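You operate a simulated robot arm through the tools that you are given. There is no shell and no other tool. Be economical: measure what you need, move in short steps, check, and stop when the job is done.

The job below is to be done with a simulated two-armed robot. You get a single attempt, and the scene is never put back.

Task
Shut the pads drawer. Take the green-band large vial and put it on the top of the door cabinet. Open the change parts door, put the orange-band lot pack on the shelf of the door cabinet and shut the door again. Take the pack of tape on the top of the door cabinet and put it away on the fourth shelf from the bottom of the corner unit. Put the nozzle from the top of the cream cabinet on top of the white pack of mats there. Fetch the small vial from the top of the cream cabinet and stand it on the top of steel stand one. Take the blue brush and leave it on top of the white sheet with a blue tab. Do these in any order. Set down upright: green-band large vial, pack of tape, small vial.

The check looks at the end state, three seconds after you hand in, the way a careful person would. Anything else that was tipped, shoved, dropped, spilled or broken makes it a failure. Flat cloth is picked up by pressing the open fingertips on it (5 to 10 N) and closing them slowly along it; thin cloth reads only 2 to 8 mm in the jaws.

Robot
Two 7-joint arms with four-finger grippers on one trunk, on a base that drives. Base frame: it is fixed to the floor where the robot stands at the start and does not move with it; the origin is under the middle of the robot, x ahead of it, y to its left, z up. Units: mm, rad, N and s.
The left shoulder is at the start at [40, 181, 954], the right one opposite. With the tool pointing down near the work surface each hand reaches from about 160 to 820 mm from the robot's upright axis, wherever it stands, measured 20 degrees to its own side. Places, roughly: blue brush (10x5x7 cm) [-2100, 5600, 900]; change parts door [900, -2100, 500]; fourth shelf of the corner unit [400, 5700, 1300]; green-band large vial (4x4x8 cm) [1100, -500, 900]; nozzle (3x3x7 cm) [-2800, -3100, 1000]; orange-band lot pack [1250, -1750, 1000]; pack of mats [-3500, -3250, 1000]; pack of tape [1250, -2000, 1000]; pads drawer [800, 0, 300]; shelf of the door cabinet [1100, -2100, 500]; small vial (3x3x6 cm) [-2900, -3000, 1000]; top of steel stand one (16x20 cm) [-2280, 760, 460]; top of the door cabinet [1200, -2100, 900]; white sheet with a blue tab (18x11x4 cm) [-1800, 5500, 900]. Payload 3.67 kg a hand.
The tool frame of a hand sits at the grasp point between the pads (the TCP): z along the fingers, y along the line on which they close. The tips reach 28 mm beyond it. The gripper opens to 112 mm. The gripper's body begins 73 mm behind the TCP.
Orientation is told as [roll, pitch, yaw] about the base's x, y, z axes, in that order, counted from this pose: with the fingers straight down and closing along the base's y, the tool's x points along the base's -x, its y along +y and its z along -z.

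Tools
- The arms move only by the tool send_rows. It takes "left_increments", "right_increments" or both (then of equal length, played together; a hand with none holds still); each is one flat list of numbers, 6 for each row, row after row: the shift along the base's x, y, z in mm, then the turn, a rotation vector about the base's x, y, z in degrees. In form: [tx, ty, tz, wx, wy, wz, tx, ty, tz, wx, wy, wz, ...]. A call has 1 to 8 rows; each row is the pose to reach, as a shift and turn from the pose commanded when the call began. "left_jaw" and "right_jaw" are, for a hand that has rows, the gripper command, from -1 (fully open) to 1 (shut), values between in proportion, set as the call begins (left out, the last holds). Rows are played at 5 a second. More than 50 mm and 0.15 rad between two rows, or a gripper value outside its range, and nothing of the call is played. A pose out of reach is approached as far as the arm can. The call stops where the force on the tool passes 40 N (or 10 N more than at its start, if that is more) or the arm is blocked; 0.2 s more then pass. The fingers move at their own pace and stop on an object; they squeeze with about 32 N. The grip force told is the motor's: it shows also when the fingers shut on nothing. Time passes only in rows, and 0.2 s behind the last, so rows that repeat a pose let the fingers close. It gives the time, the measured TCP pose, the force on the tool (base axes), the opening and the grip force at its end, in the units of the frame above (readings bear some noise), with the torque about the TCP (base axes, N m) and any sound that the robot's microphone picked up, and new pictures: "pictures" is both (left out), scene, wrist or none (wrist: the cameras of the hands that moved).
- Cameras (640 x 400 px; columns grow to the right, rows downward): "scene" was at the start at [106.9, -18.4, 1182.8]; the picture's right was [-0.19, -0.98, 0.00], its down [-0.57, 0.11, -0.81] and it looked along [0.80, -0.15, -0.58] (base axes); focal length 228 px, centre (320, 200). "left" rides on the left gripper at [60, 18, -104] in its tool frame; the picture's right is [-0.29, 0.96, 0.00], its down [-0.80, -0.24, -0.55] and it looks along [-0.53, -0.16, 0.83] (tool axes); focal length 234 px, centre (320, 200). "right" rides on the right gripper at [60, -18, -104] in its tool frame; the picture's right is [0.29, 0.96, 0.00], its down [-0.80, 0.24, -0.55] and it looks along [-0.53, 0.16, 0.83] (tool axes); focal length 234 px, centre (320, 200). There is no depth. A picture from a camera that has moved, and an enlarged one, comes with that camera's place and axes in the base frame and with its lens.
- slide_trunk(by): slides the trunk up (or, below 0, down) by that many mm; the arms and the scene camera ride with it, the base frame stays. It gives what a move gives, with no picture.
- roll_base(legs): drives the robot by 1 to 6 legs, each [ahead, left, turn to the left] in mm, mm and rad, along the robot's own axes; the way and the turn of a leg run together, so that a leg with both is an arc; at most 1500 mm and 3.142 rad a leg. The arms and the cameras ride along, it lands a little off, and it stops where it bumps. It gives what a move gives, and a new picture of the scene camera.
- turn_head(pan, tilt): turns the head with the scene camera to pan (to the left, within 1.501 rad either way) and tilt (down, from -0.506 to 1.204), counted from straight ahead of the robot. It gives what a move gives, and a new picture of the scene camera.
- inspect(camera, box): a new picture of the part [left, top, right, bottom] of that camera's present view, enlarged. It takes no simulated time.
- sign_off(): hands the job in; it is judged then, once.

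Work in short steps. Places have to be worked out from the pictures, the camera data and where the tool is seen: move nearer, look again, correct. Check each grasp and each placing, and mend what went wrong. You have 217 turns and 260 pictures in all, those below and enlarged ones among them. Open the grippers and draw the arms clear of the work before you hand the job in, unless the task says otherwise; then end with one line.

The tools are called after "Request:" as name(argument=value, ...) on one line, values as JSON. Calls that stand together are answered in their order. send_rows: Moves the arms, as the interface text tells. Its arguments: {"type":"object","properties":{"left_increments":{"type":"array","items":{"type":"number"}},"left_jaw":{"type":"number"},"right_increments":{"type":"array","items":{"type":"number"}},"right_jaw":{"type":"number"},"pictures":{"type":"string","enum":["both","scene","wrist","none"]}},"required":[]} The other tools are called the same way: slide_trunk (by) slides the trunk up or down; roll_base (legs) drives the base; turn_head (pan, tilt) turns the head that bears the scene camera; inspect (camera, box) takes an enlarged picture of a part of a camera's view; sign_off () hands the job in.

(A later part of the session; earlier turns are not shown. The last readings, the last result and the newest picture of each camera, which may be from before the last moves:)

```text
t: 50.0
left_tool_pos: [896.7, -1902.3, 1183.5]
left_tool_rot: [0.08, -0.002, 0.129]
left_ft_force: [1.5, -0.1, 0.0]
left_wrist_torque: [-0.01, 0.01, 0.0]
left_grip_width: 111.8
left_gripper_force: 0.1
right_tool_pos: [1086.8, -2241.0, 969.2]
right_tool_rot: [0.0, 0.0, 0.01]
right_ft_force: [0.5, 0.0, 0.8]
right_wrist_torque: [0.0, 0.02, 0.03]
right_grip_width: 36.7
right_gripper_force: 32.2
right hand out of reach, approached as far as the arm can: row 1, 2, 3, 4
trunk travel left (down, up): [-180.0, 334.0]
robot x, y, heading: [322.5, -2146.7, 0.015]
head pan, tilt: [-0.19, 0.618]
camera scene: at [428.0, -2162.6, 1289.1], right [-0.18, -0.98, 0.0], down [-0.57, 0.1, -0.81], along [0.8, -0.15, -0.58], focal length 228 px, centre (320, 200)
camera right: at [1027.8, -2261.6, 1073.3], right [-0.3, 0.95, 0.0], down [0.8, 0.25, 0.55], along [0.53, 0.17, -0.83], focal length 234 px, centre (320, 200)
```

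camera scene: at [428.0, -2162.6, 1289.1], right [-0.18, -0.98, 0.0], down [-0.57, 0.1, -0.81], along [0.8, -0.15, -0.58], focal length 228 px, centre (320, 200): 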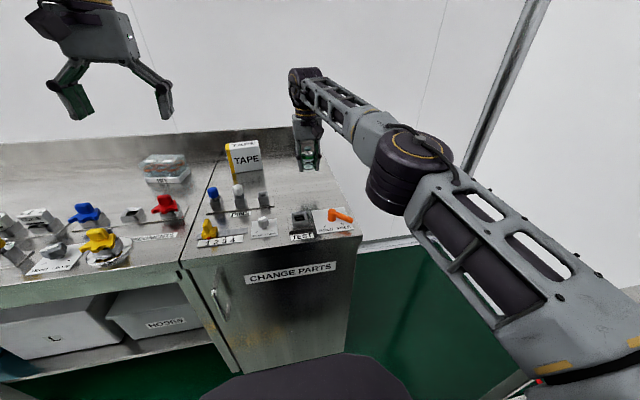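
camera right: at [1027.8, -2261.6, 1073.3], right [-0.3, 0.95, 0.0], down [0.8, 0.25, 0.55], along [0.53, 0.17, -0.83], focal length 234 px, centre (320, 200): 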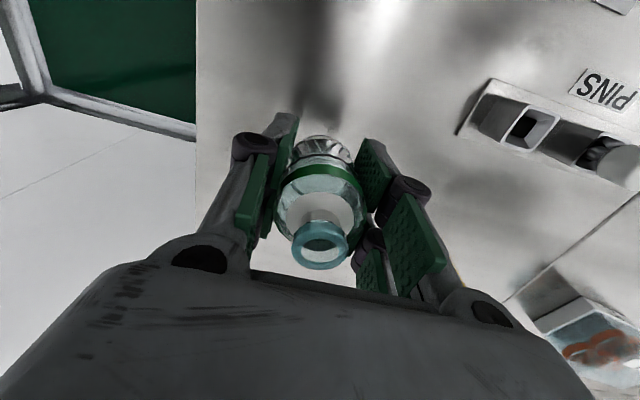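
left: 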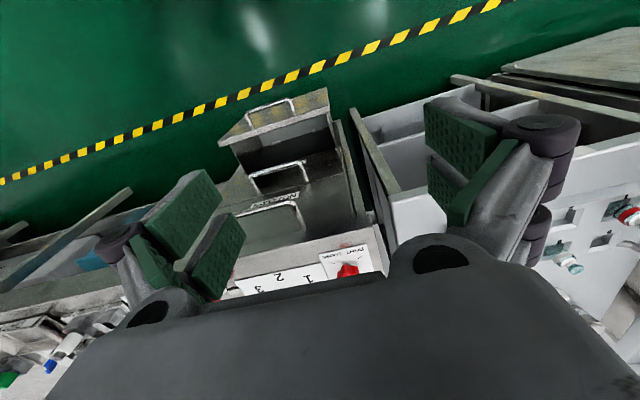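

The hand is at reach limit near (1087, -2241), a clear spot. I lower there toward z≈893 (it was gripped at 889 on the bench).

Request:
send_rows(right_increments=[-40, -10, -20, 0, 0, 0, -64, -16, -50, 0, 0, 0, -64, -16, -80, 0, 0, 0, -64, -16, -88, 0, 0, 0], pictures="none")

Request:
send_rows(right_increments=[0, 0, -2, 0, 0, 0, 0, 0, -4, 0, 0, 0], pictures="scene")

```text
t: 51.0
left_tool_pos: [894.0, -1902.4, 1187.1]
left_tool_rot: [0.08, -0.003, 0.131]
left_ft_force: [0.1, -0.4, 0.1]
left_wrist_torque: [0.03, -0.02, 0.0]
left_grip_width: 112.2
left_gripper_force: 0.0
right_tool_pos: [1020.9, -2253.4, 887.9]
right_tool_rot: [0.005, -0.007, 0.013]
right_ft_force: [3.0, 4.6, 18.5]
right_wrist_torque: [0.18, 0.03, 0.08]
right_grip_width: 36.7
right_gripper_force: 32.3
trunk travel left (down, up): [-180.0, 334.0]
robot x, y, heading: [319.0, -2148.2, 0.016]
head pan, tilt: [-0.19, 0.618]
```

```text
t: 51.5
left_tool_pos: [893.8, -1902.7, 1184.9]
left_tool_rot: [0.082, -0.003, 0.128]
left_ft_force: [0.7, -0.5, -0.6]
left_wrist_torque: [0.02, 0.01, -0.03]
left_grip_width: 112.2
left_gripper_force: 0.2
right_tool_pos: [1022.1, -2253.7, 888.0]
right_tool_rot: [0.005, -0.01, 0.009]
right_ft_force: [-5.6, -0.6, 13.9]
right_wrist_torque: [-0.25, 0.5, -0.07]
right_grip_width: 36.7
right_gripper_force: 31.8
trunk travel left (down, up): [-180.0, 334.0]
robot x, y, heading: [322.8, -2141.9, 0.006]
head pan, tilt: [-0.19, 0.618]
stopped in row 2 (right hand): the force on the tool passed its limit at 43 N (the readings are from after the stop); the commanded pose is now the measured one
camera scene: at [426.0, -2162.6, 1289.2], right [-0.18, -0.98, 0.0], down [-0.57, 0.1, -0.82], along [0.8, -0.15, -0.58], focal length 228 px, centre (320, 200)
```

scene: 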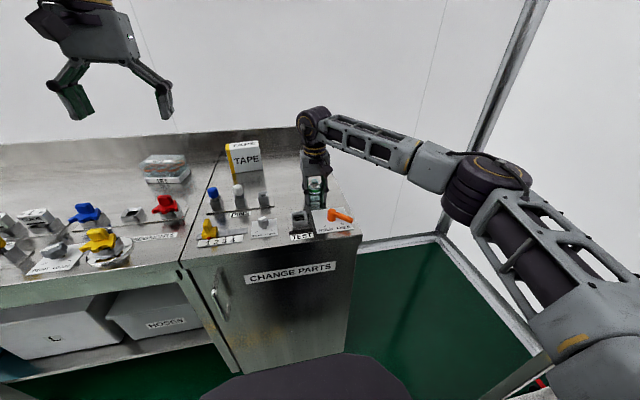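

It moved nearer than intended (x≈1021) and touches. I inspect what it stands beside.

Request:
inspect(camera="right", box=[160, 0, 480, 280])

Request:
inspect(camera="scene", box=[260, 160, 380, 250])

```text
1.43 times, centred on (320, 140) of right
camera zoom: at [959.7, -2272.9, 990.9], right [-0.3, 0.95, 0.0], down [0.79, 0.24, 0.56], along [0.54, 0.17, -0.83], focal length 334 px, centre (320, 286)
```

zoom: 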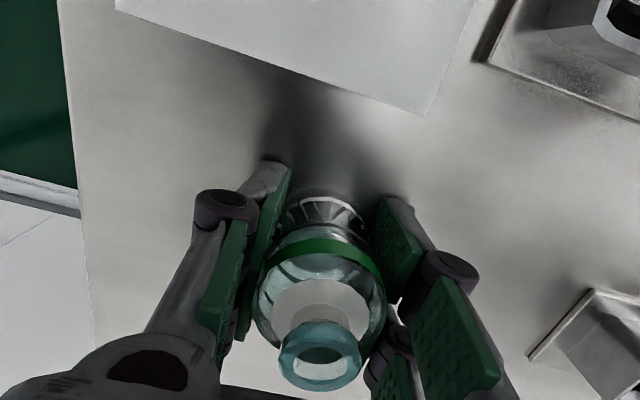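

```text
4.44 times, centred on (320, 205) of scene
camera zoom: at [426.0, -2162.6, 1289.2], right [-0.18, -0.98, 0.0], down [-0.57, 0.1, -0.82], along [0.8, -0.15, -0.58], focal length 1012 px, centre (320, 178)
```

zoom: 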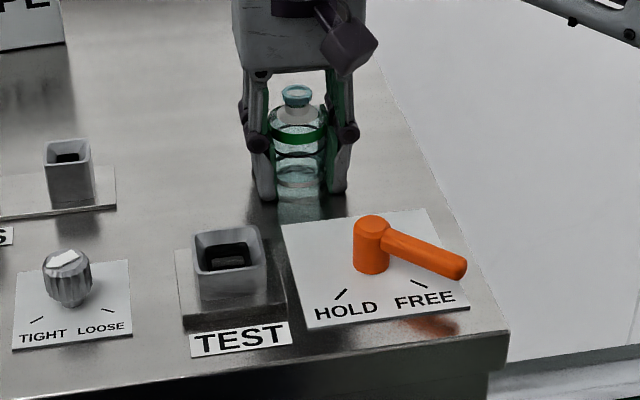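

It stands on bare top. I release and lift straight up.

Request:
send_rows(right_increments=[0, 0, 1, 0, 0, 0, 0, 0, 1, 0, 0, 0, 0, 0, 1, 0, 0, 0], right_jaw=-0.3, pictures="none")

Request:
send_rows(right_increments=[0, 0, 30, 0, 0, 0, 0, 0, 70, 0, 0, 0, 0, 0, 115, 0, 0, 0, 0, 0, 160, 0, 0, 0, -30, 0, 200, 0, 0, 0], pictures="both")

```text
t: 52.3
left_tool_pos: [896.6, -1902.2, 1185.1]
left_tool_rot: [0.078, -0.001, 0.129]
left_ft_force: [-0.2, -0.7, 0.5]
left_wrist_torque: [-0.02, 0.04, 0.01]
left_grip_width: 112.1
left_gripper_force: 0.1
right_tool_pos: [1022.5, -2252.8, 886.5]
right_tool_rot: [0.004, -0.008, 0.009]
right_ft_force: [-0.3, -0.9, -0.3]
right_wrist_torque: [0.01, 0.0, -0.01]
right_grip_width: 72.9
right_gripper_force: 0.0
trunk travel left (down, up): [-180.0, 334.0]
robot x, y, heading: [321.4, -2150.0, 0.013]
head pan, tilt: [-0.19, 0.618]
```

```text
t: 53.5
left_tool_pos: [893.2, -1901.5, 1185.6]
left_tool_rot: [0.079, -0.003, 0.129]
left_ft_force: [-0.1, -0.2, 0.0]
left_wrist_torque: [0.01, -0.04, 0.0]
left_grip_width: 112.1
left_gripper_force: 0.1
right_tool_pos: [990.9, -2255.7, 1087.2]
right_tool_rot: [0.003, -0.011, 0.009]
right_ft_force: [-1.0, -0.8, 0.5]
right_wrist_torque: [0.01, -0.04, 0.04]
right_grip_width: 72.8
right_gripper_force: 0.1
trunk travel left (down, up): [-180.0, 334.0]
robot x, y, heading: [318.8, -2144.3, 0.012]
head pan, tilt: [-0.19, 0.618]
camera scene: at [425.3, -2163.3, 1289.4], right [-0.18, -0.98, 0.0], down [-0.57, 0.1, -0.82], along [0.8, -0.14, -0.58], focal length 228 px, centre (320, 200)
camera right: at [929.4, -2275.5, 1190.8], right [-0.3, 0.95, 0.0], down [0.79, 0.24, 0.56], along [0.54, 0.17, -0.83], focal length 234 px, centre (320, 200)
```

scene: 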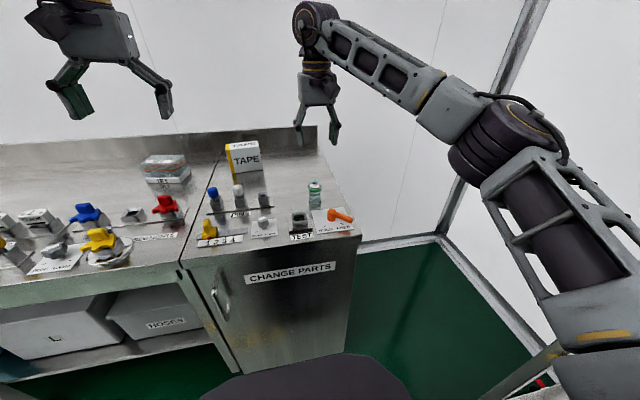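
right: 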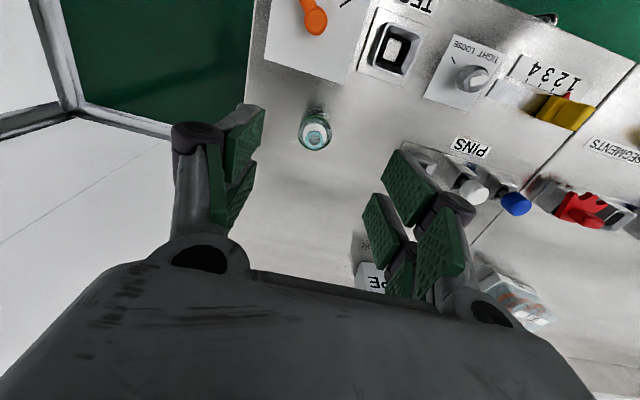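

Vial stands well. Next the door: handle about (785, -1950, 690), hinge on the right. I back away, shift left, lower the trunk and look.

Request:
roll_base(legs=[[-400, 0, 0], [0, 360, 0]])

Request:
slide_trunk(by=-150)

Request:
inspect(camera="scene", box=[220, 80, 460, 300])

```text
t: 58.1
left_tool_pos: [480.5, -1538.9, 1184.6]
left_tool_rot: [0.081, -0.001, 0.136]
left_ft_force: [-0.2, 0.6, 0.3]
left_wrist_torque: [0.0, 0.0, 0.02]
left_grip_width: 112.2
left_gripper_force: 0.1
right_tool_pos: [580.1, -1892.1, 1086.8]
right_tool_rot: [0.002, -0.009, 0.015]
right_ft_force: [-0.1, 0.4, 1.6]
right_wrist_torque: [-0.01, 0.01, 0.0]
right_grip_width: 72.8
right_gripper_force: 0.1
trunk travel left (down, up): [-180.0, 334.0]
robot x, y, heading: [-95.2, -1787.5, 0.019]
head pan, tilt: [-0.19, 0.618]
camera scene: at [14.0, -1803.5, 1289.2], right [-0.17, -0.99, 0.0], down [-0.57, 0.1, -0.81], along [0.8, -0.14, -0.58], focal length 228 px, centre (320, 200)
```

scene: 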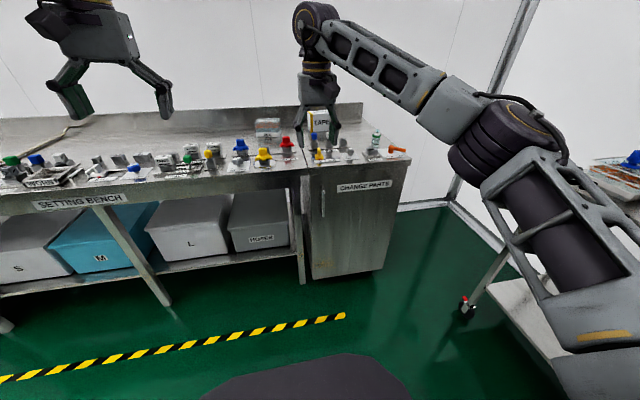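

```text
t: 59.8
left_tool_pos: [480.5, -1540.0, 1033.3]
left_tool_rot: [0.08, -0.004, 0.139]
left_ft_force: [0.1, -0.1, 0.1]
left_wrist_torque: [-0.04, 0.03, 0.0]
left_grip_width: 111.9
left_gripper_force: 0.1
right_tool_pos: [580.2, -1892.6, 934.9]
right_tool_rot: [0.002, -0.01, 0.016]
right_ft_force: [0.1, 0.5, 1.1]
right_wrist_torque: [-0.01, 0.01, -0.02]
right_grip_width: 72.9
right_gripper_force: 0.0
trunk travel left (down, up): [-30.0, 484.0]
robot x, y, heading: [-96.2, -1788.2, 0.02]
head pan, tilt: [-0.19, 0.618]
```

```text
1.82 times, centred on (340, 190) of scene
camera zoom: at [13.7, -1804.0, 1138.2], right [-0.17, -0.99, 0.0], down [-0.57, 0.1, -0.81], along [0.8, -0.14, -0.58], focal length 414 px, centre (284, 218)
```

zoom: 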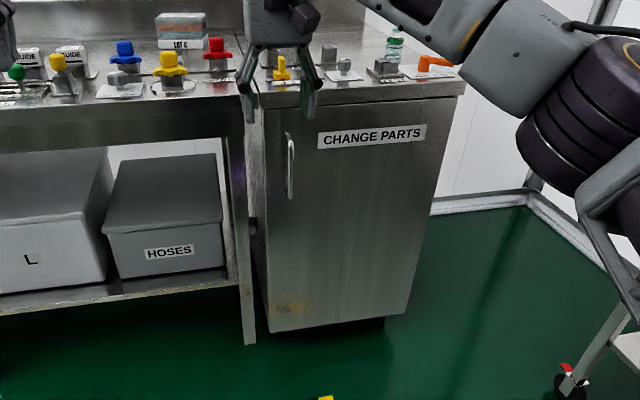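

Handle bar: y≈-1952, z 640–785. I turn the right hand to point ahead and lower it to z≈715 short of the handle.

Request:
send_rows(right_increments=[-5, -6, -20, 0, -8.5, 0, -10, -12, -40, 0, -17, 0, -15, -18, -60, 0, -25.5, 0, -20, -24, -80, 0, -34, 0, -20, -30, -100, 0, -42.5, 0, -20, -36, -120, 0, -51, 0, -20, -42, -140, 0, -59.5, 0, -20, -48, -160, 0, -68, 0], right_jaw=-0.5, pictures="none")

Request:
send_rows(right_increments=[0, -4, -20, 0, -8.5, 0, 0, -8, -40, 0, -17, 0, 0, -12, -60, 0, -21.5, 0, 20, -12, -60, 0, -21.5, 0, 40, -12, -60, 0, -21.5, 0], pictures="both")

```text
t: 61.6
left_tool_pos: [479.3, -1539.1, 1033.5]
left_tool_rot: [0.078, -0.002, 0.138]
left_ft_force: [-0.6, 0.5, 0.2]
left_wrist_torque: [0.0, -0.05, 0.02]
left_grip_width: 112.1
left_gripper_force: 0.1
right_tool_pos: [560.5, -1940.8, 775.7]
right_tool_rot: [-0.037, -1.198, 0.045]
right_ft_force: [-0.5, 0.8, -1.3]
right_wrist_torque: [-0.02, -0.1, 0.0]
right_grip_width: 83.9
right_gripper_force: 0.0
trunk travel left (down, up): [-30.0, 484.0]
robot x, y, heading: [-95.0, -1787.4, 0.014]
head pan, tilt: [-0.19, 0.618]
```

```text
t: 62.8
left_tool_pos: [479.9, -1539.2, 1033.9]
left_tool_rot: [0.079, -0.002, 0.138]
left_ft_force: [-0.4, -0.1, 0.0]
left_wrist_torque: [0.01, -0.01, -0.01]
left_grip_width: 111.8
left_gripper_force: 0.2
right_tool_pos: [561.7, -1941.8, 774.6]
right_tool_rot: [-0.04, -1.196, 0.046]
right_ft_force: [0.5, -0.7, -0.5]
right_wrist_torque: [0.02, 0.0, 0.03]
right_grip_width: 84.1
right_gripper_force: 0.1
right hand out of reach, approached as far as the arm can: row 1, 2, 3, 4, 5
trunk travel left (down, up): [-30.0, 484.0]
robot x, y, heading: [-91.0, -1788.0, 0.016]
head pan, tilt: [-0.19, 0.618]
camera scene: at [13.9, -1804.1, 1138.2], right [-0.17, -0.99, 0.0], down [-0.57, 0.1, -0.81], along [0.8, -0.14, -0.58], focal length 228 px, centre (320, 200)
camera right: at [441.3, -1961.2, 757.6], right [-0.11, 0.95, -0.28], down [-0.23, 0.25, 0.94], along [0.97, 0.17, 0.19], focal length 234 px, centre (320, 200)
```

scene: 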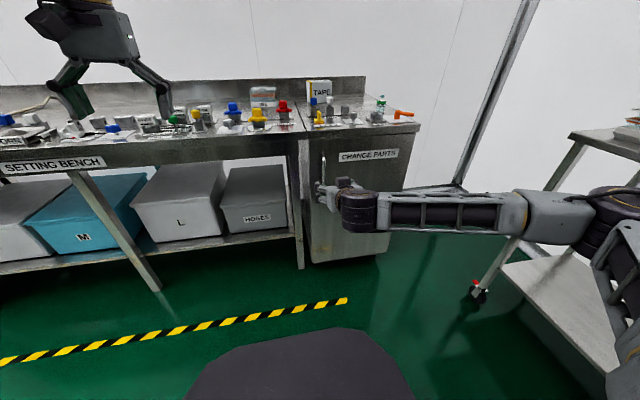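
right: 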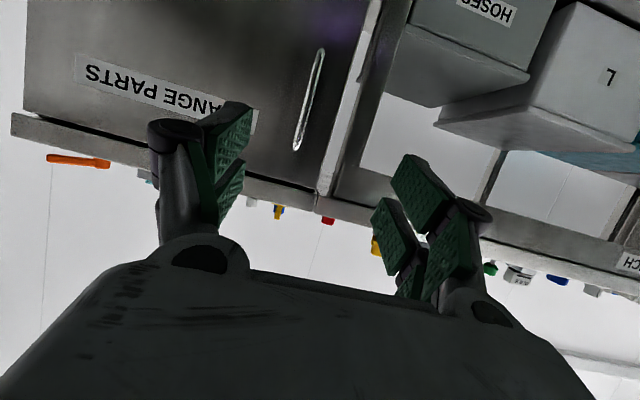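

The hand points ahead 68°, good enough. I move it toward the bar, to about (720, -1957, 720), and look.

Request:
send_rows(right_increments=[40, -4, -12, 0, 0, 0, 80, -8, -25, 0, 0, 0, 120, -12, -38, 0, 0, 0, 155, -15, -52, 0, 0, 0], right_jaw=-0.5, pictures="wrist")

```text
t: 63.8
left_tool_pos: [480.7, -1540.0, 1032.6]
left_tool_rot: [0.08, -0.004, 0.138]
left_ft_force: [-0.2, 0.2, -0.6]
left_wrist_torque: [0.03, 0.02, 0.0]
left_grip_width: 112.3
left_gripper_force: 0.0
right_tool_pos: [712.9, -1953.7, 723.1]
right_tool_rot: [-0.039, -1.194, 0.047]
right_ft_force: [0.6, 1.0, -0.3]
right_wrist_torque: [0.01, 0.01, 0.0]
right_grip_width: 83.9
right_gripper_force: 0.1
trunk travel left (down, up): [-30.0, 484.0]
robot x, y, heading: [-92.5, -1788.5, 0.016]
head pan, tilt: [-0.19, 0.618]
camera right: at [593.6, -1974.1, 705.9], right [-0.12, 0.95, -0.28], down [-0.23, 0.25, 0.94], along [0.97, 0.17, 0.19], focal length 234 px, centre (320, 200)
```

right: 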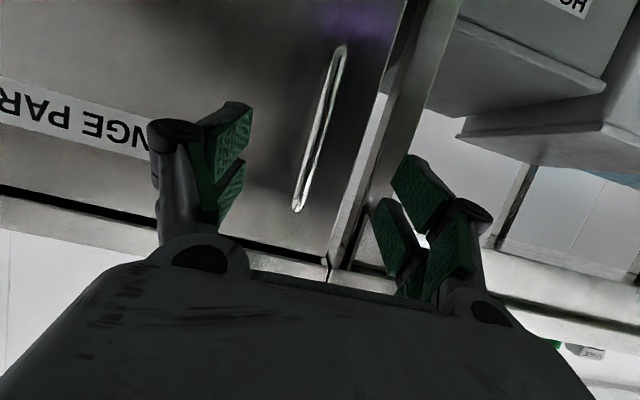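

Triangulated bar: x≈807, y≈-1956, z 620–760. I advance so the bar sits between the pads.

Request:
send_rows(right_increments=[40, -1, -15, 0, 0, 0, 70, -3, -27, 0, 0, 0, 84, -3, -33, 0, 0, 0], pictures="wrist")

```text
t: 64.6
left_tool_pos: [481.0, -1538.7, 1033.3]
left_tool_rot: [0.08, -0.002, 0.138]
left_ft_force: [-0.7, -0.1, -0.3]
left_wrist_torque: [0.02, 0.02, 0.02]
left_grip_width: 111.9
left_gripper_force: 0.2
right_tool_pos: [798.4, -1957.2, 690.5]
right_tool_rot: [-0.039, -1.193, 0.045]
right_ft_force: [0.8, 0.1, 0.0]
right_wrist_torque: [0.01, 0.02, 0.02]
right_grip_width: 83.9
right_gripper_force: 0.1
trunk travel left (down, up): [-30.0, 484.0]
robot x, y, heading: [-91.2, -1786.1, 0.017]
head pan, tilt: [-0.19, 0.618]
camera right: at [679.7, -1977.7, 673.5], right [-0.11, 0.95, -0.28], down [-0.22, 0.25, 0.94], along [0.97, 0.17, 0.19], focal length 234 px, centre (320, 200)
```

right: 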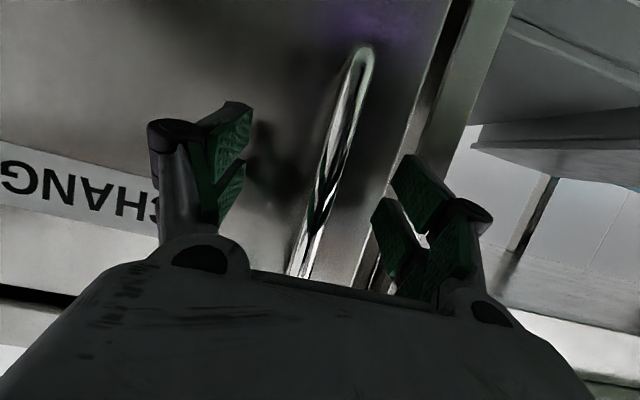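

The bar runs through the grasp point; I close.

Request:
send_rows(right_increments=[0, 0, 0, 0, 0, 0, 0, 0, 0, 0, 0, 0, 0, 0, 0, 0, 0, 0, 0, 0, 0, 0, 0, 0], right_jaw=1, pictures="wrist")

```text
t: 65.6
left_tool_pos: [479.6, -1539.0, 1033.5]
left_tool_rot: [0.08, -0.003, 0.137]
left_ft_force: [-0.4, 0.0, 0.1]
left_wrist_torque: [-0.01, -0.03, 0.0]
left_grip_width: 111.8
left_gripper_force: 0.1
right_tool_pos: [798.7, -1953.6, 691.2]
right_tool_rot: [-0.031, -1.195, 0.039]
right_ft_force: [-2.2, 8.3, -2.2]
right_wrist_torque: [1.75, -0.21, 0.03]
right_grip_width: 13.2
right_gripper_force: 45.3
trunk travel left (down, up): [-30.0, 484.0]
robot x, y, heading: [-89.2, -1787.2, 0.017]
head pan, tilt: [-0.19, 0.618]
camera right: at [679.1, -1975.4, 673.8], right [-0.12, 0.95, -0.28], down [-0.23, 0.25, 0.94], along [0.97, 0.17, 0.19], focal length 234 px, centre (320, 200)
```

right: 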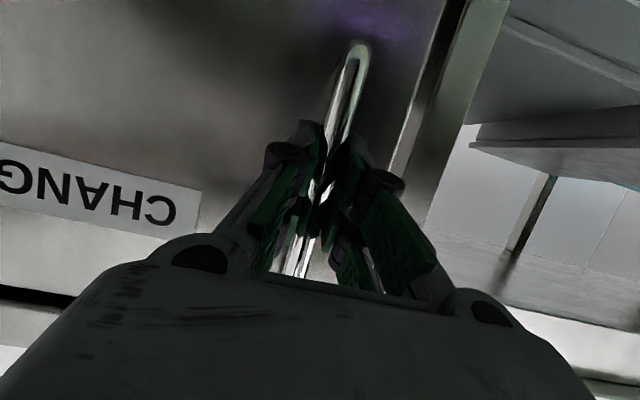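

Gripped (13 mm bar). I pull along the hinge arc (radius ≈390) with the yaw following.

Request:
send_rows(right_increments=[-20, -2, 0, 0, 0, 3, -40.6, -6, 0, 0, 0, 6, -60, -11, 0, 0, 0, 9, -80, -17, 0, 0, 0, 12, -99, -24, 0, 0, 0, 15, -118, -31, 0, 0, 0, 18], pictures="scene")

```text
t: 66.4
left_tool_pos: [480.3, -1540.9, 1033.5]
left_tool_rot: [0.082, -0.002, 0.136]
left_ft_force: [0.9, 0.2, -0.7]
left_wrist_torque: [-0.05, 0.1, 0.04]
left_grip_width: 111.7
left_gripper_force: 0.0
right_tool_pos: [749.7, -1965.4, 689.9]
right_tool_rot: [-0.337, -1.157, 0.488]
right_ft_force: [-0.3, 0.4, 9.8]
right_wrist_torque: [2.98, -0.95, -0.17]
right_grip_width: 20.0
right_gripper_force: 45.1
right hand out of reach, approached as far as the arm can: row 2
trunk travel left (down, up): [-30.0, 484.0]
robot x, y, heading: [-93.8, -1790.2, 0.013]
head pan, tilt: [-0.19, 0.618]
stopped in row 3 (right hand): the force on the tool passed its limit at 47 N (the readings are from after the stop); the commanded pose is now the measured one
camera scene: at [14.2, -1804.2, 1138.1], right [-0.17, -0.99, 0.0], down [-0.57, 0.1, -0.81], along [0.8, -0.14, -0.58], focal length 228 px, centre (320, 200)
```

scene: 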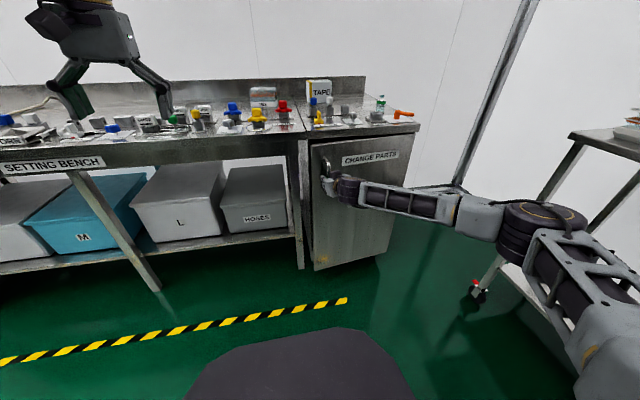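

The door is ~7° open. I go on with pure translation so the bar can swivel in the pads.

Request:
send_rows(right_increments=[-18, -5, 0, 0, 0, 0, -36, -11, 0, 0, 0, 0, -54, -18, 0, 0, 0, 0, -72, -25, 0, 0, 0, 0, -90, -33, 0, 0, 0, 0, -106, -40, 0, 0, 0, 0], pictures="scene")

```text
t: 67.7
left_tool_pos: [479.3, -1540.4, 1033.2]
left_tool_rot: [0.081, -0.002, 0.136]
left_ft_force: [-0.3, -0.2, -0.8]
left_wrist_torque: [0.02, -0.01, 0.0]
left_grip_width: 111.9
left_gripper_force: 0.0
right_tool_pos: [698.2, -1982.7, 687.5]
right_tool_rot: [-0.288, -1.166, 0.5]
right_ft_force: [-1.2, 1.4, -1.3]
right_wrist_torque: [2.72, 0.23, -0.22]
right_grip_width: 18.4
right_gripper_force: 45.2
right hand out of reach, approached as far as the arm can: row 1, 2, 3, 4, 5, 6
trunk travel left (down, up): [-30.0, 484.0]
robot x, y, heading: [-91.6, -1784.2, 0.021]
head pan, tilt: [-0.19, 0.618]
stopped in row 6 (right hand): the force on the tool passed its limit at 55 N (the readings are from after the stop); the commanded pose is now the measured one
camera scene: at [13.7, -1804.6, 1138.1], right [-0.17, -0.99, 0.0], down [-0.57, 0.1, -0.81], along [0.8, -0.14, -0.58], focal length 228 px, centre (320, 200)
```

scene: 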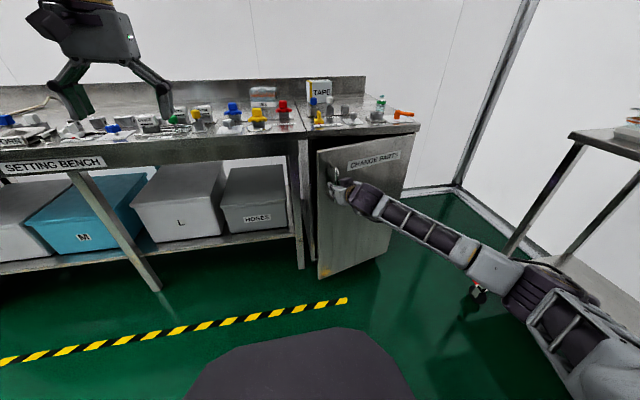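

15° open. I pull further by driving the base back along the arc.

Request:
roll_base(legs=[[-100, -48, 0]])

```text
t: 68.8
left_tool_pos: [381.8, -1594.1, 1034.2]
left_tool_rot: [0.084, -0.003, 0.132]
left_ft_force: [-0.5, -0.7, 0.3]
left_wrist_torque: [0.02, -0.07, -0.01]
left_grip_width: 112.0
left_gripper_force: 0.0
right_tool_pos: [599.0, -2040.7, 688.5]
right_tool_rot: [-0.308, -1.164, 0.505]
right_ft_force: [19.6, -24.6, 1.6]
right_wrist_torque: [2.01, 1.49, 0.11]
right_grip_width: 18.7
right_gripper_force: 44.9
trunk travel left (down, up): [-30.0, 484.0]
robot x, y, heading: [-193.5, -1838.1, 0.017]
head pan, tilt: [-0.19, 0.618]
camera scene: at [-85.2, -1857.1, 1138.1], right [-0.17, -0.98, 0.0], down [-0.57, 0.1, -0.81], along [0.8, -0.14, -0.58], focal length 228 px, centre (320, 200)
```

scene: 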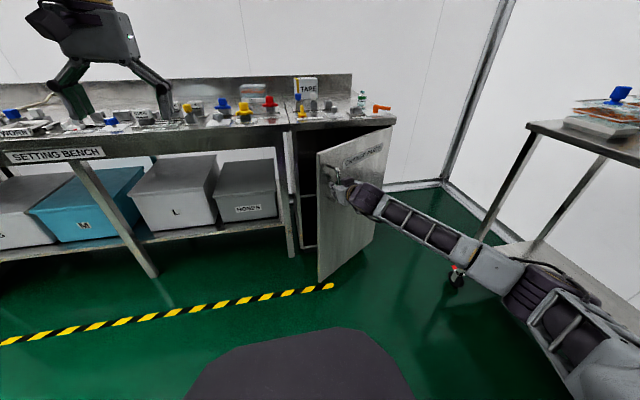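

About 32° open; another arc leg.

Request:
roll_base(legs=[[-42, -36, 0], [-36, -42, 0]])

```text
t: 70.3
left_tool_pos: [306.8, -1673.3, 1033.8]
left_tool_rot: [0.081, -0.002, 0.133]
left_ft_force: [0.1, -0.8, -0.9]
left_wrist_torque: [0.04, -0.01, 0.02]
left_grip_width: 112.0
left_gripper_force: 0.1
right_tool_pos: [524.2, -2121.4, 687.9]
right_tool_rot: [-0.31, -1.16, 0.506]
right_ft_force: [14.2, -10.9, -1.9]
right_wrist_torque: [2.17, 1.25, 0.16]
right_grip_width: 18.8
right_gripper_force: 44.7
trunk travel left (down, up): [-30.0, 484.0]
robot x, y, heading: [-268.6, -1916.9, 0.019]
head pan, tilt: [-0.19, 0.618]
camera scene: at [-160.5, -1936.3, 1138.1], right [-0.17, -0.98, 0.0], down [-0.57, 0.1, -0.81], along [0.8, -0.14, -0.58], focal length 228 px, centre (320, 200)
```

scene: 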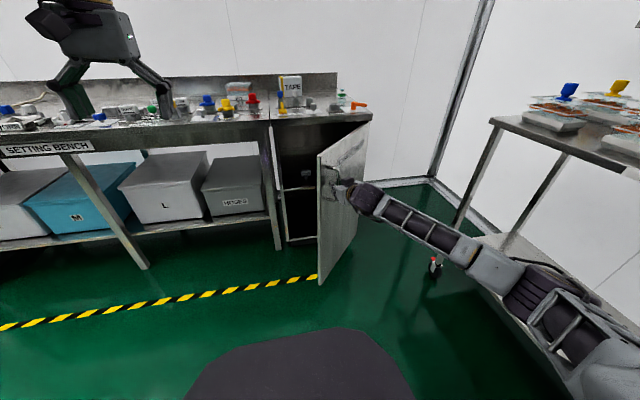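

48° open. Before going on I check the clearance between my right elbow and the trolley.

Request:
turn_head(pan=-0.9, tilt=0.7)

```text
t: 71.4
left_tool_pos: [307.3, -1672.8, 1033.3]
left_tool_rot: [0.081, -0.003, 0.132]
left_ft_force: [0.1, 0.1, -0.7]
left_wrist_torque: [0.0, 0.02, -0.04]
left_grip_width: 111.9
left_gripper_force: 0.0
right_tool_pos: [524.6, -2120.5, 686.5]
right_tool_rot: [-0.312, -1.161, 0.509]
right_ft_force: [6.5, -5.4, -2.0]
right_wrist_torque: [2.45, 0.74, 0.02]
right_grip_width: 18.6
right_gripper_force: 44.9
trunk travel left (down, up): [-30.0, 484.0]
robot x, y, heading: [-262.3, -1915.2, 0.016]
head pan, tilt: [-0.901, 0.7]
camera scene: at [-192.7, -1985.0, 1131.0], right [-0.77, -0.63, 0.0], down [-0.41, 0.5, -0.76], along [0.48, -0.59, -0.65], focal length 228 px, centre (320, 200)
```

scene: 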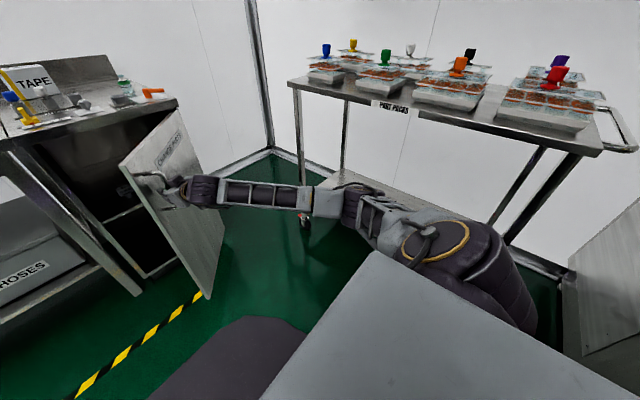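

Plenty of clearance to the trolley. I pull on to about 63°.

Request:
roll_base(legs=[[-28, -42, 0], [-22, -48, 0]])

Request:
send_rows(right_increments=[0, 0, 0, 0, 0, 0, 0, 0, 0, 0, 0, 0, -30, -20, 0, 0, 0, 0, -60, -40, 0, 0, 0, 0], right_jaw=-0.5, pictures="scene")

```text
t: 72.9
left_tool_pos: [258.4, -1764.8, 1034.1]
left_tool_rot: [0.083, -0.002, 0.133]
left_ft_force: [-0.9, -1.1, 0.8]
left_wrist_torque: [0.08, -0.01, -0.01]
left_grip_width: 112.1
left_gripper_force: 0.1
right_tool_pos: [476.8, -2211.1, 686.5]
right_tool_rot: [-0.306, -1.161, 0.505]
right_ft_force: [2.4, -1.0, -2.2]
right_wrist_torque: [2.24, 1.43, 0.27]
right_grip_width: 18.7
right_gripper_force: 45.3
trunk travel left (down, up): [-30.0, 484.0]
robot x, y, heading: [-317.0, -2007.6, 0.016]
head pan, tilt: [-0.901, 0.7]
camera scene: at [-241.4, -2076.6, 1131.0], right [-0.77, -0.63, 0.0], down [-0.41, 0.5, -0.76], along [0.48, -0.59, -0.65], focal length 228 px, centre (320, 200)
```

scene: 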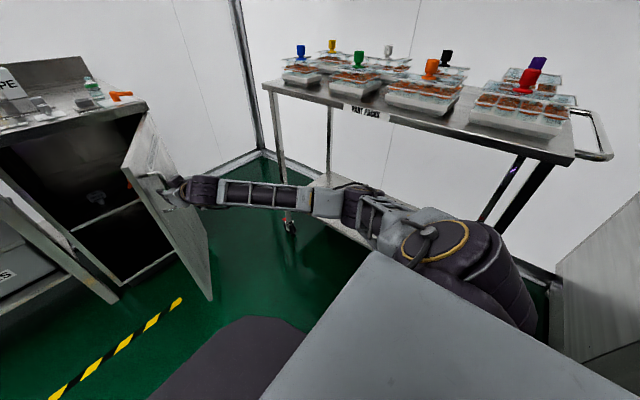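

```text
t: 73.9
left_tool_pos: [258.0, -1762.2, 1035.2]
left_tool_rot: [0.079, -0.004, 0.13]
left_ft_force: [-0.3, 0.3, 0.7]
left_wrist_torque: [0.0, -0.02, -0.01]
left_grip_width: 112.3
left_gripper_force: 0.2
right_tool_pos: [415.1, -2248.7, 690.9]
right_tool_rot: [-0.311, -1.16, 0.51]
right_ft_force: [-0.2, -0.3, 0.3]
right_wrist_torque: [0.01, -0.04, 0.0]
right_grip_width: 83.9
right_gripper_force: 0.1
trunk travel left (down, up): [-30.0, 484.0]
robot x, y, heading: [-317.5, -2010.1, 0.019]
head pan, tilt: [-0.901, 0.7]
camera scene: at [-241.8, -2074.8, 1131.2], right [-0.77, -0.63, 0.0], down [-0.41, 0.5, -0.76], along [0.49, -0.59, -0.64], focal length 228 px, centre (320, 200)
```

scene: 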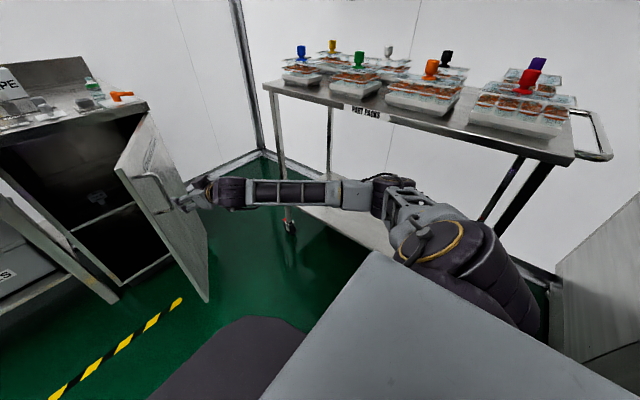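

Handle released. I drive back, left, forward past the door's free edge, to push from the inside.

Request:
roll_base(legs=[[-90, 0, 0], [0, 270, 0], [215, 0, 0]])

```text
t: 77.8
left_tool_pos: [377.2, -1490.8, 1032.9]
left_tool_rot: [0.08, -0.003, 0.138]
left_ft_force: [0.8, -0.8, -0.3]
left_wrist_torque: [0.01, 0.04, 0.02]
left_grip_width: 111.9
left_gripper_force: 0.0
right_tool_pos: [537.3, -1978.1, 688.9]
right_tool_rot: [-0.31, -1.158, 0.512]
right_ft_force: [-0.2, 0.2, -0.2]
right_wrist_torque: [-0.02, 0.02, 0.03]
right_grip_width: 84.0
right_gripper_force: 0.1
trunk travel left (down, up): [-30.0, 484.0]
robot x, y, heading: [-194.8, -1740.5, 0.022]
head pan, tilt: [-0.901, 0.7]
camera scene: at [-121.3, -1805.7, 1131.0], right [-0.77, -0.64, 0.0], down [-0.41, 0.5, -0.76], along [0.49, -0.59, -0.64], focal length 228 px, centre (320, 200)
```

scene: 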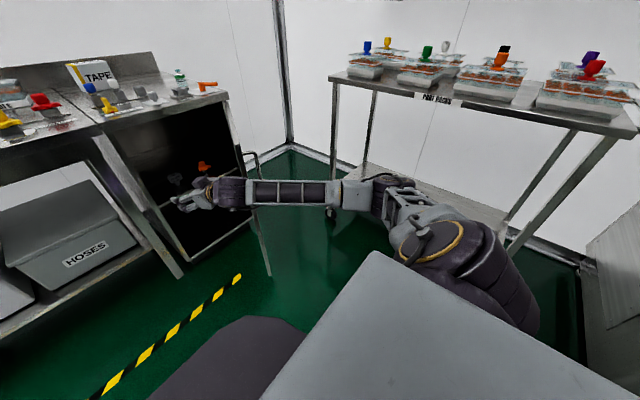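

The hand is inside the swing. I shut the fingers and sweep right to push the door on to 90°+.

Request:
send_rows(right_increments=[0, 0, 0, 0, 0, 0, 0, 0, 0, 0, 0, 0], right_jaw=1, pictures="none")

Request:
roll_base(legs=[[0, -360, 0]])

```text
t: 78.4
left_tool_pos: [375.0, -1490.0, 1034.2]
left_tool_rot: [0.08, -0.004, 0.14]
left_ft_force: [0.0, -0.1, -0.9]
left_wrist_torque: [-0.02, 0.0, -0.01]
left_grip_width: 111.9
left_gripper_force: 0.0
right_tool_pos: [535.8, -1978.0, 689.7]
right_tool_rot: [-0.313, -1.158, 0.515]
right_ft_force: [-0.1, -0.1, -0.2]
right_wrist_torque: [0.0, -0.01, -0.03]
right_grip_width: 3.9
right_gripper_force: 4.2
trunk travel left (down, up): [-30.0, 484.0]
robot x, y, heading: [-194.6, -1738.2, 0.025]
head pan, tilt: [-0.901, 0.7]
```

```text
t: 79.7
left_tool_pos: [377.4, -1585.8, 1034.3]
left_tool_rot: [0.082, -0.002, 0.142]
left_ft_force: [-0.2, -0.7, 0.9]
left_wrist_torque: [0.06, -0.03, -0.01]
left_grip_width: 112.1
left_gripper_force: 0.1
right_tool_pos: [536.4, -2066.5, 689.4]
right_tool_rot: [-0.293, -1.164, 0.509]
right_ft_force: [0.2, -0.6, -0.2]
right_wrist_torque: [0.01, 0.0, 0.05]
right_grip_width: 0.0
right_gripper_force: 32.2
trunk travel left (down, up): [-30.0, 484.0]
robot x, y, heading: [-197.3, -1838.3, 0.026]
head pan, tilt: [-0.901, 0.7]
stopped in leg 1: the force on the tool passed its limit at 52 N (the readings are from after the stop); the commanded pose is now the measured one
camera scene: at [-120.3, -1903.9, 1131.0], right [-0.77, -0.64, 0.0], down [-0.41, 0.5, -0.76], along [0.49, -0.59, -0.65], focal length 228 px, centre (320, 200)
```

scene: 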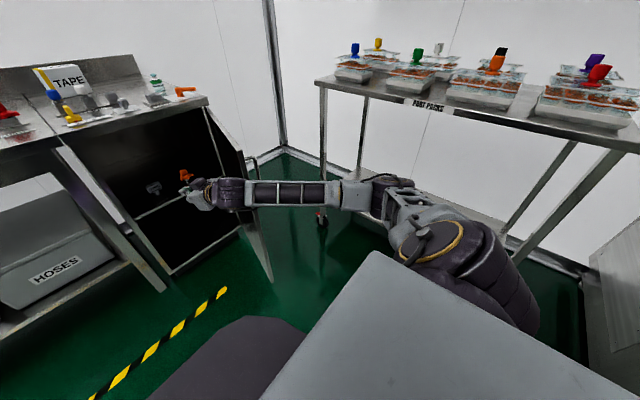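

Contact tripped the limit. I push on slowly with the arm instead.

Request:
send_rows(right_increments=[0, -15, 0, 0, 0, 0, 0, -30, 0, 0, 0, 0, 0, -45, 0, 0, 0, 0, 0, -60, 0, 0, 0, 0, 0, -75, 0, 0, 0, 0, 0, -90, 0, 0, 0, 0, 0, -105, 0, 0, 0, 0, 0, -120, 0, 0, 0, 0], pictures="scene")

```text
t: 81.5
left_tool_pos: [378.6, -1583.8, 1031.2]
left_tool_rot: [0.082, -0.001, 0.143]
left_ft_force: [-0.2, 1.1, -0.2]
left_wrist_torque: [0.02, -0.01, 0.01]
left_grip_width: 111.9
left_gripper_force: 0.0
right_tool_pos: [536.2, -2184.2, 690.4]
right_tool_rot: [-0.295, -1.163, 0.515]
right_ft_force: [-0.4, 0.0, -0.5]
right_wrist_torque: [0.0, -0.03, 0.03]
right_grip_width: 0.0
right_gripper_force: 32.6
trunk travel left (down, up): [-30.0, 484.0]
robot x, y, heading: [-194.9, -1835.1, 0.025]
head pan, tilt: [-0.901, 0.7]
camera scene: at [-119.6, -1901.2, 1131.1], right [-0.77, -0.64, 0.0], down [-0.41, 0.49, -0.76], along [0.49, -0.59, -0.64], focal length 228 px, centre (320, 200)
```

scene: 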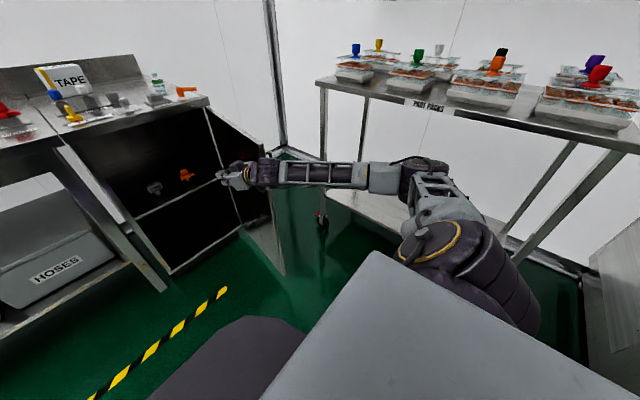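

It opens smoothly. I continue another 120 mm.

Request:
send_rows(right_increments=[0, -15, 0, 0, 0, 0, 0, -30, 0, 0, 0, 0, 0, -45, 0, 0, 0, 0, 0, -60, 0, 0, 0, 0, 0, -75, 0, 0, 0, 0, 0, -90, 0, 0, 0, 0, 0, -105, 0, 0, 0, 0, 0, -120, 0, 0, 0, 0], pictures="scene")

```text
t: 83.3
left_tool_pos: [378.0, -1582.8, 1032.2]
left_tool_rot: [0.08, -0.003, 0.143]
left_ft_force: [-0.2, 0.5, 0.8]
left_wrist_torque: [-0.01, 0.01, -0.01]
left_grip_width: 112.1
left_gripper_force: 0.1
right_tool_pos: [537.1, -2304.5, 690.9]
right_tool_rot: [-0.293, -1.161, 0.514]
right_ft_force: [-0.7, 0.1, -0.6]
right_wrist_torque: [0.01, -0.03, 0.02]
right_grip_width: 0.0
right_gripper_force: 32.1
trunk travel left (down, up): [-30.0, 484.0]
robot x, y, heading: [-193.3, -1836.3, 0.02]
head pan, tilt: [-0.901, 0.7]
camera scene: at [-119.6, -1901.1, 1131.1], right [-0.77, -0.64, 0.0], down [-0.41, 0.49, -0.76], along [0.49, -0.59, -0.64], focal length 228 px, centre (320, 200)
```

scene: 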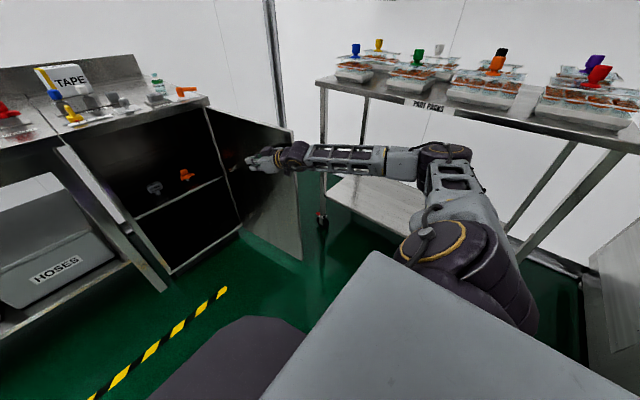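

Door is open past 90°. I inspect the interior and withdraw the right hand.

Request:
inspect(camera="scene", box=[50, 100, 290, 280])

Request:
send_rows(right_increments=[-20, 40, 0, 0, 0, 0, -40, 80, 0, 0, 0, 0, -50, 120, 0, 0, 0, 0, -50, 160, 0, 0, 0, 0, -50, 200, 0, 0, 0, 0, -50, 240, 0, 0, 0, 0], pictures="none")

```text
2.22 times, centred on (170, 190) of scene
camera zoom: at [-119.6, -1901.1, 1131.1], right [-0.77, -0.64, 0.0], down [-0.41, 0.49, -0.76], along [0.49, -0.59, -0.64], focal length 506 px, centre (653, 222)
```

zoom: 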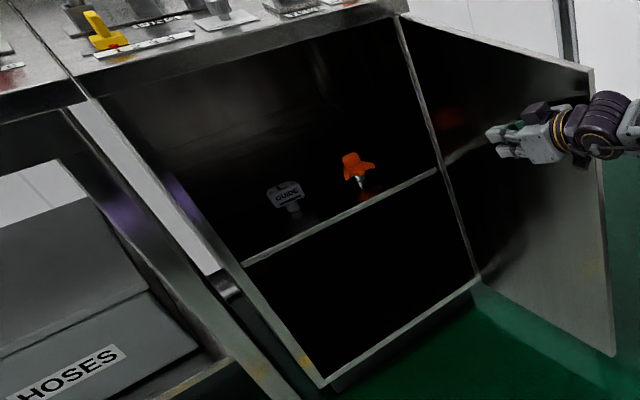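

```text
t: 84.7
left_tool_pos: [377.5, -1583.0, 1033.0]
left_tool_rot: [0.082, -0.001, 0.143]
left_ft_force: [-0.3, -1.3, 0.8]
left_wrist_torque: [0.03, -0.02, -0.02]
left_grip_width: 112.1
left_gripper_force: 0.1
right_tool_pos: [484.4, -2070.2, 688.3]
right_tool_rot: [-0.326, -1.154, 0.539]
right_ft_force: [0.6, 6.4, 0.3]
right_wrist_torque: [-0.21, 0.07, -0.48]
right_grip_width: 0.0
right_gripper_force: 31.9
trunk travel left (down, up): [-30.0, 484.0]
robot x, y, heading: [-196.5, -1837.1, 0.026]
head pan, tilt: [-0.901, 0.7]
```

A slight sideways force shows; I look before moving on.

Request:
turn_head(pan=-0.6, tilt=0.7)

```text
t: 85.5
left_tool_pos: [378.1, -1582.6, 1032.5]
left_tool_rot: [0.081, -0.003, 0.144]
left_ft_force: [-0.1, 0.0, -0.7]
left_wrist_torque: [0.0, 0.0, 0.04]
left_grip_width: 112.0
left_gripper_force: 0.1
right_tool_pos: [483.6, -2073.7, 689.9]
right_tool_rot: [-0.342, -1.151, 0.553]
right_ft_force: [0.1, 1.3, 0.4]
right_wrist_torque: [-0.05, -0.01, -0.01]
right_grip_width: 0.0
right_gripper_force: 31.4
trunk travel left (down, up): [-30.0, 484.0]
robot x, y, heading: [-196.4, -1836.7, 0.023]
head pan, tilt: [-0.6, 0.7]
camera scene: at [-102.8, -1882.1, 1131.1], right [-0.55, -0.84, 0.0], down [-0.54, 0.35, -0.76], along [0.64, -0.42, -0.64], focal length 228 px, centre (320, 200)
```

scene: 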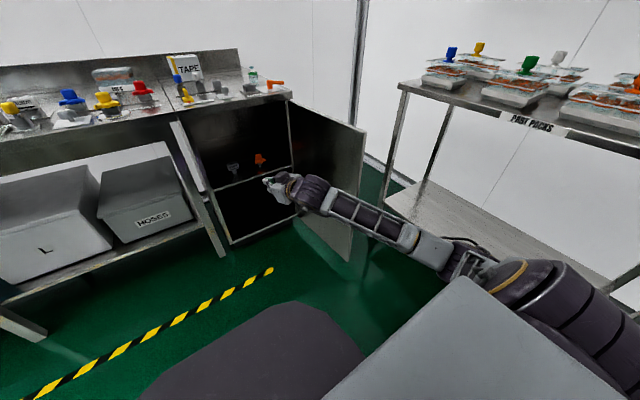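

Door stays open; shelf edge at z≈504. I bring the right hand back to tool-down, raise the trunk and go to the lot pack.

Request:
slide_trunk(by=180)

Request:
send_rows(right_increments=[0, 20, 30, 0, 8.3, 0, 0, 40, 60, 0, 16.6, 0, 0, 60, 90, 0, 24.9, 0, 0, 80, 120, 0, 33.2, 0, 0, 100, 150, 0, 41.5, 0, 0, 120, 180, 0, 49.8, 0, 0, 140, 200, 0, 58.1, 0, 0, 150, 220, 0, 66, 0], right_jaw=-1, pictures="none")

Request:
turn_head(pan=-0.2, tilt=0.6)

```text
t: 87.5
left_tool_pos: [378.8, -1582.3, 1214.5]
left_tool_rot: [0.079, 0.0, 0.144]
left_ft_force: [0.0, -0.1, -0.4]
left_wrist_torque: [0.03, -0.05, -0.02]
left_grip_width: 112.1
left_gripper_force: 0.1
right_tool_pos: [484.1, -2064.3, 871.2]
right_tool_rot: [-0.295, -1.163, 0.513]
right_ft_force: [0.6, 0.6, -0.4]
right_wrist_torque: [-0.02, -0.01, 0.02]
right_grip_width: 0.2
right_gripper_force: 31.7
trunk travel left (down, up): [-210.0, 304.0]
robot x, y, heading: [-195.5, -1834.9, 0.025]
head pan, tilt: [-0.6, 0.7]
```

```text
t: 89.3
left_tool_pos: [379.2, -1582.6, 1213.1]
left_tool_rot: [0.076, -0.002, 0.144]
left_ft_force: [0.3, 0.7, 0.0]
left_wrist_torque: [-0.02, 0.03, 0.01]
left_grip_width: 112.0
left_gripper_force: 0.0
right_tool_pos: [484.7, -1917.1, 1093.3]
right_tool_rot: [0.17, -0.055, 0.197]
right_ft_force: [-0.5, -0.4, -0.8]
right_wrist_torque: [0.01, -0.01, 0.0]
right_grip_width: 112.2
right_gripper_force: 0.1
trunk travel left (down, up): [-210.0, 304.0]
robot x, y, heading: [-195.6, -1835.7, 0.031]
head pan, tilt: [-0.6, 0.7]
```

```text
t: 90.2
left_tool_pos: [378.4, -1582.8, 1214.2]
left_tool_rot: [0.081, -0.001, 0.143]
left_ft_force: [-0.3, 0.2, 0.0]
left_wrist_torque: [-0.02, -0.04, 0.0]
left_grip_width: 112.1
left_gripper_force: 0.0
right_tool_pos: [483.0, -1917.0, 1093.6]
right_tool_rot: [0.172, -0.056, 0.198]
right_ft_force: [-1.4, 1.2, -0.4]
right_wrist_torque: [0.02, -0.01, -0.03]
right_grip_width: 112.1
right_gripper_force: 0.0
trunk travel left (down, up): [-210.0, 304.0]
robot x, y, heading: [-194.2, -1834.9, 0.02]
head pan, tilt: [-0.201, 0.6]
camera scene: at [-86.8, -1851.1, 1320.8], right [-0.18, -0.98, 0.0], down [-0.56, 0.1, -0.82], along [0.81, -0.15, -0.57], focal length 228 px, centre (320, 200)
```

scene: 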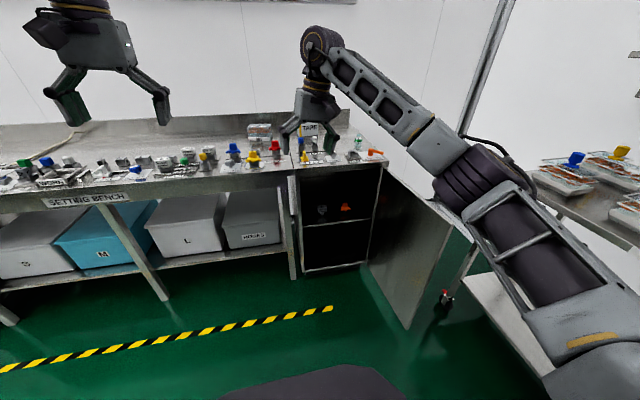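

I level the right hand and drive forward for a closer look at the lot pack and tape.

Request:
send_rows(right_increments=[0, 10, 0, -5, 1.6, -5.6, 0, 20, 0, -9.7, 3.2, -11.2], pictures="none")

Request:
roll_base(legs=[[530, 0, -0.025]])

Request:
inspect(camera="scene", box=[140, 60, 380, 240])

```text
t: 90.8
left_tool_pos: [378.5, -1582.4, 1213.3]
left_tool_rot: [0.078, -0.002, 0.143]
left_ft_force: [-0.2, -0.9, 0.1]
left_wrist_torque: [-0.03, 0.01, -0.01]
left_grip_width: 112.1
left_gripper_force: 0.0
right_tool_pos: [485.3, -1896.1, 1092.7]
right_tool_rot: [0.007, 0.017, 0.003]
right_ft_force: [-0.5, -0.5, -0.2]
right_wrist_torque: [-0.02, -0.02, 0.02]
right_grip_width: 112.2
right_gripper_force: 0.0
trunk travel left (down, up): [-210.0, 304.0]
robot x, y, heading: [-194.8, -1833.8, 0.031]
head pan, tilt: [-0.201, 0.6]
```

```text
t: 94.0
left_tool_pos: [927.8, -1599.7, 1214.2]
left_tool_rot: [0.081, -0.002, 0.107]
left_ft_force: [-0.3, -0.4, -0.2]
left_wrist_torque: [0.05, 0.02, -0.01]
left_grip_width: 111.9
left_gripper_force: 0.1
right_tool_pos: [1021.8, -1917.6, 1091.9]
right_tool_rot: [0.008, 0.015, -0.031]
right_ft_force: [0.9, 0.0, -0.3]
right_wrist_torque: [-0.01, 0.02, -0.03]
right_grip_width: 111.9
right_gripper_force: 0.0
trunk travel left (down, up): [-210.0, 304.0]
robot x, y, heading: [343.8, -1826.9, -0.011]
head pan, tilt: [-0.201, 0.6]
camera scene: at [452.6, -1851.7, 1320.8], right [-0.21, -0.98, 0.0], down [-0.55, 0.12, -0.82], along [0.81, -0.17, -0.57], focal length 228 px, centre (320, 200)
```

scene: 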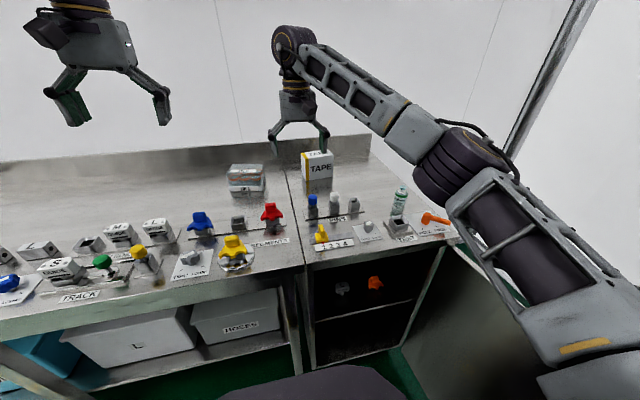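

```text
2.22 times, centred on (260, 150) of scene
camera zoom: at [452.6, -1851.7, 1320.8], right [-0.21, -0.98, 0.0], down [-0.55, 0.12, -0.82], along [0.81, -0.17, -0.57], focal length 506 px, centre (453, 311)
```

zoom: 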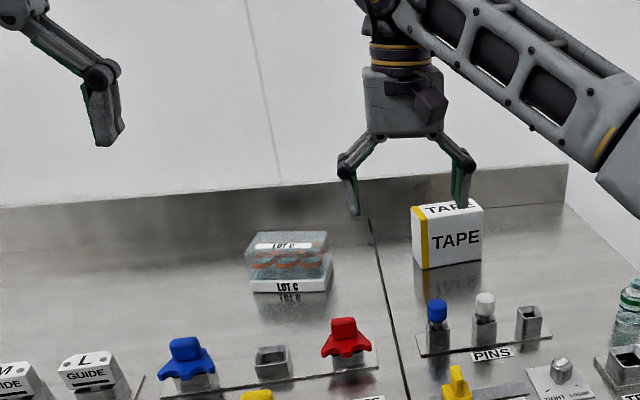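

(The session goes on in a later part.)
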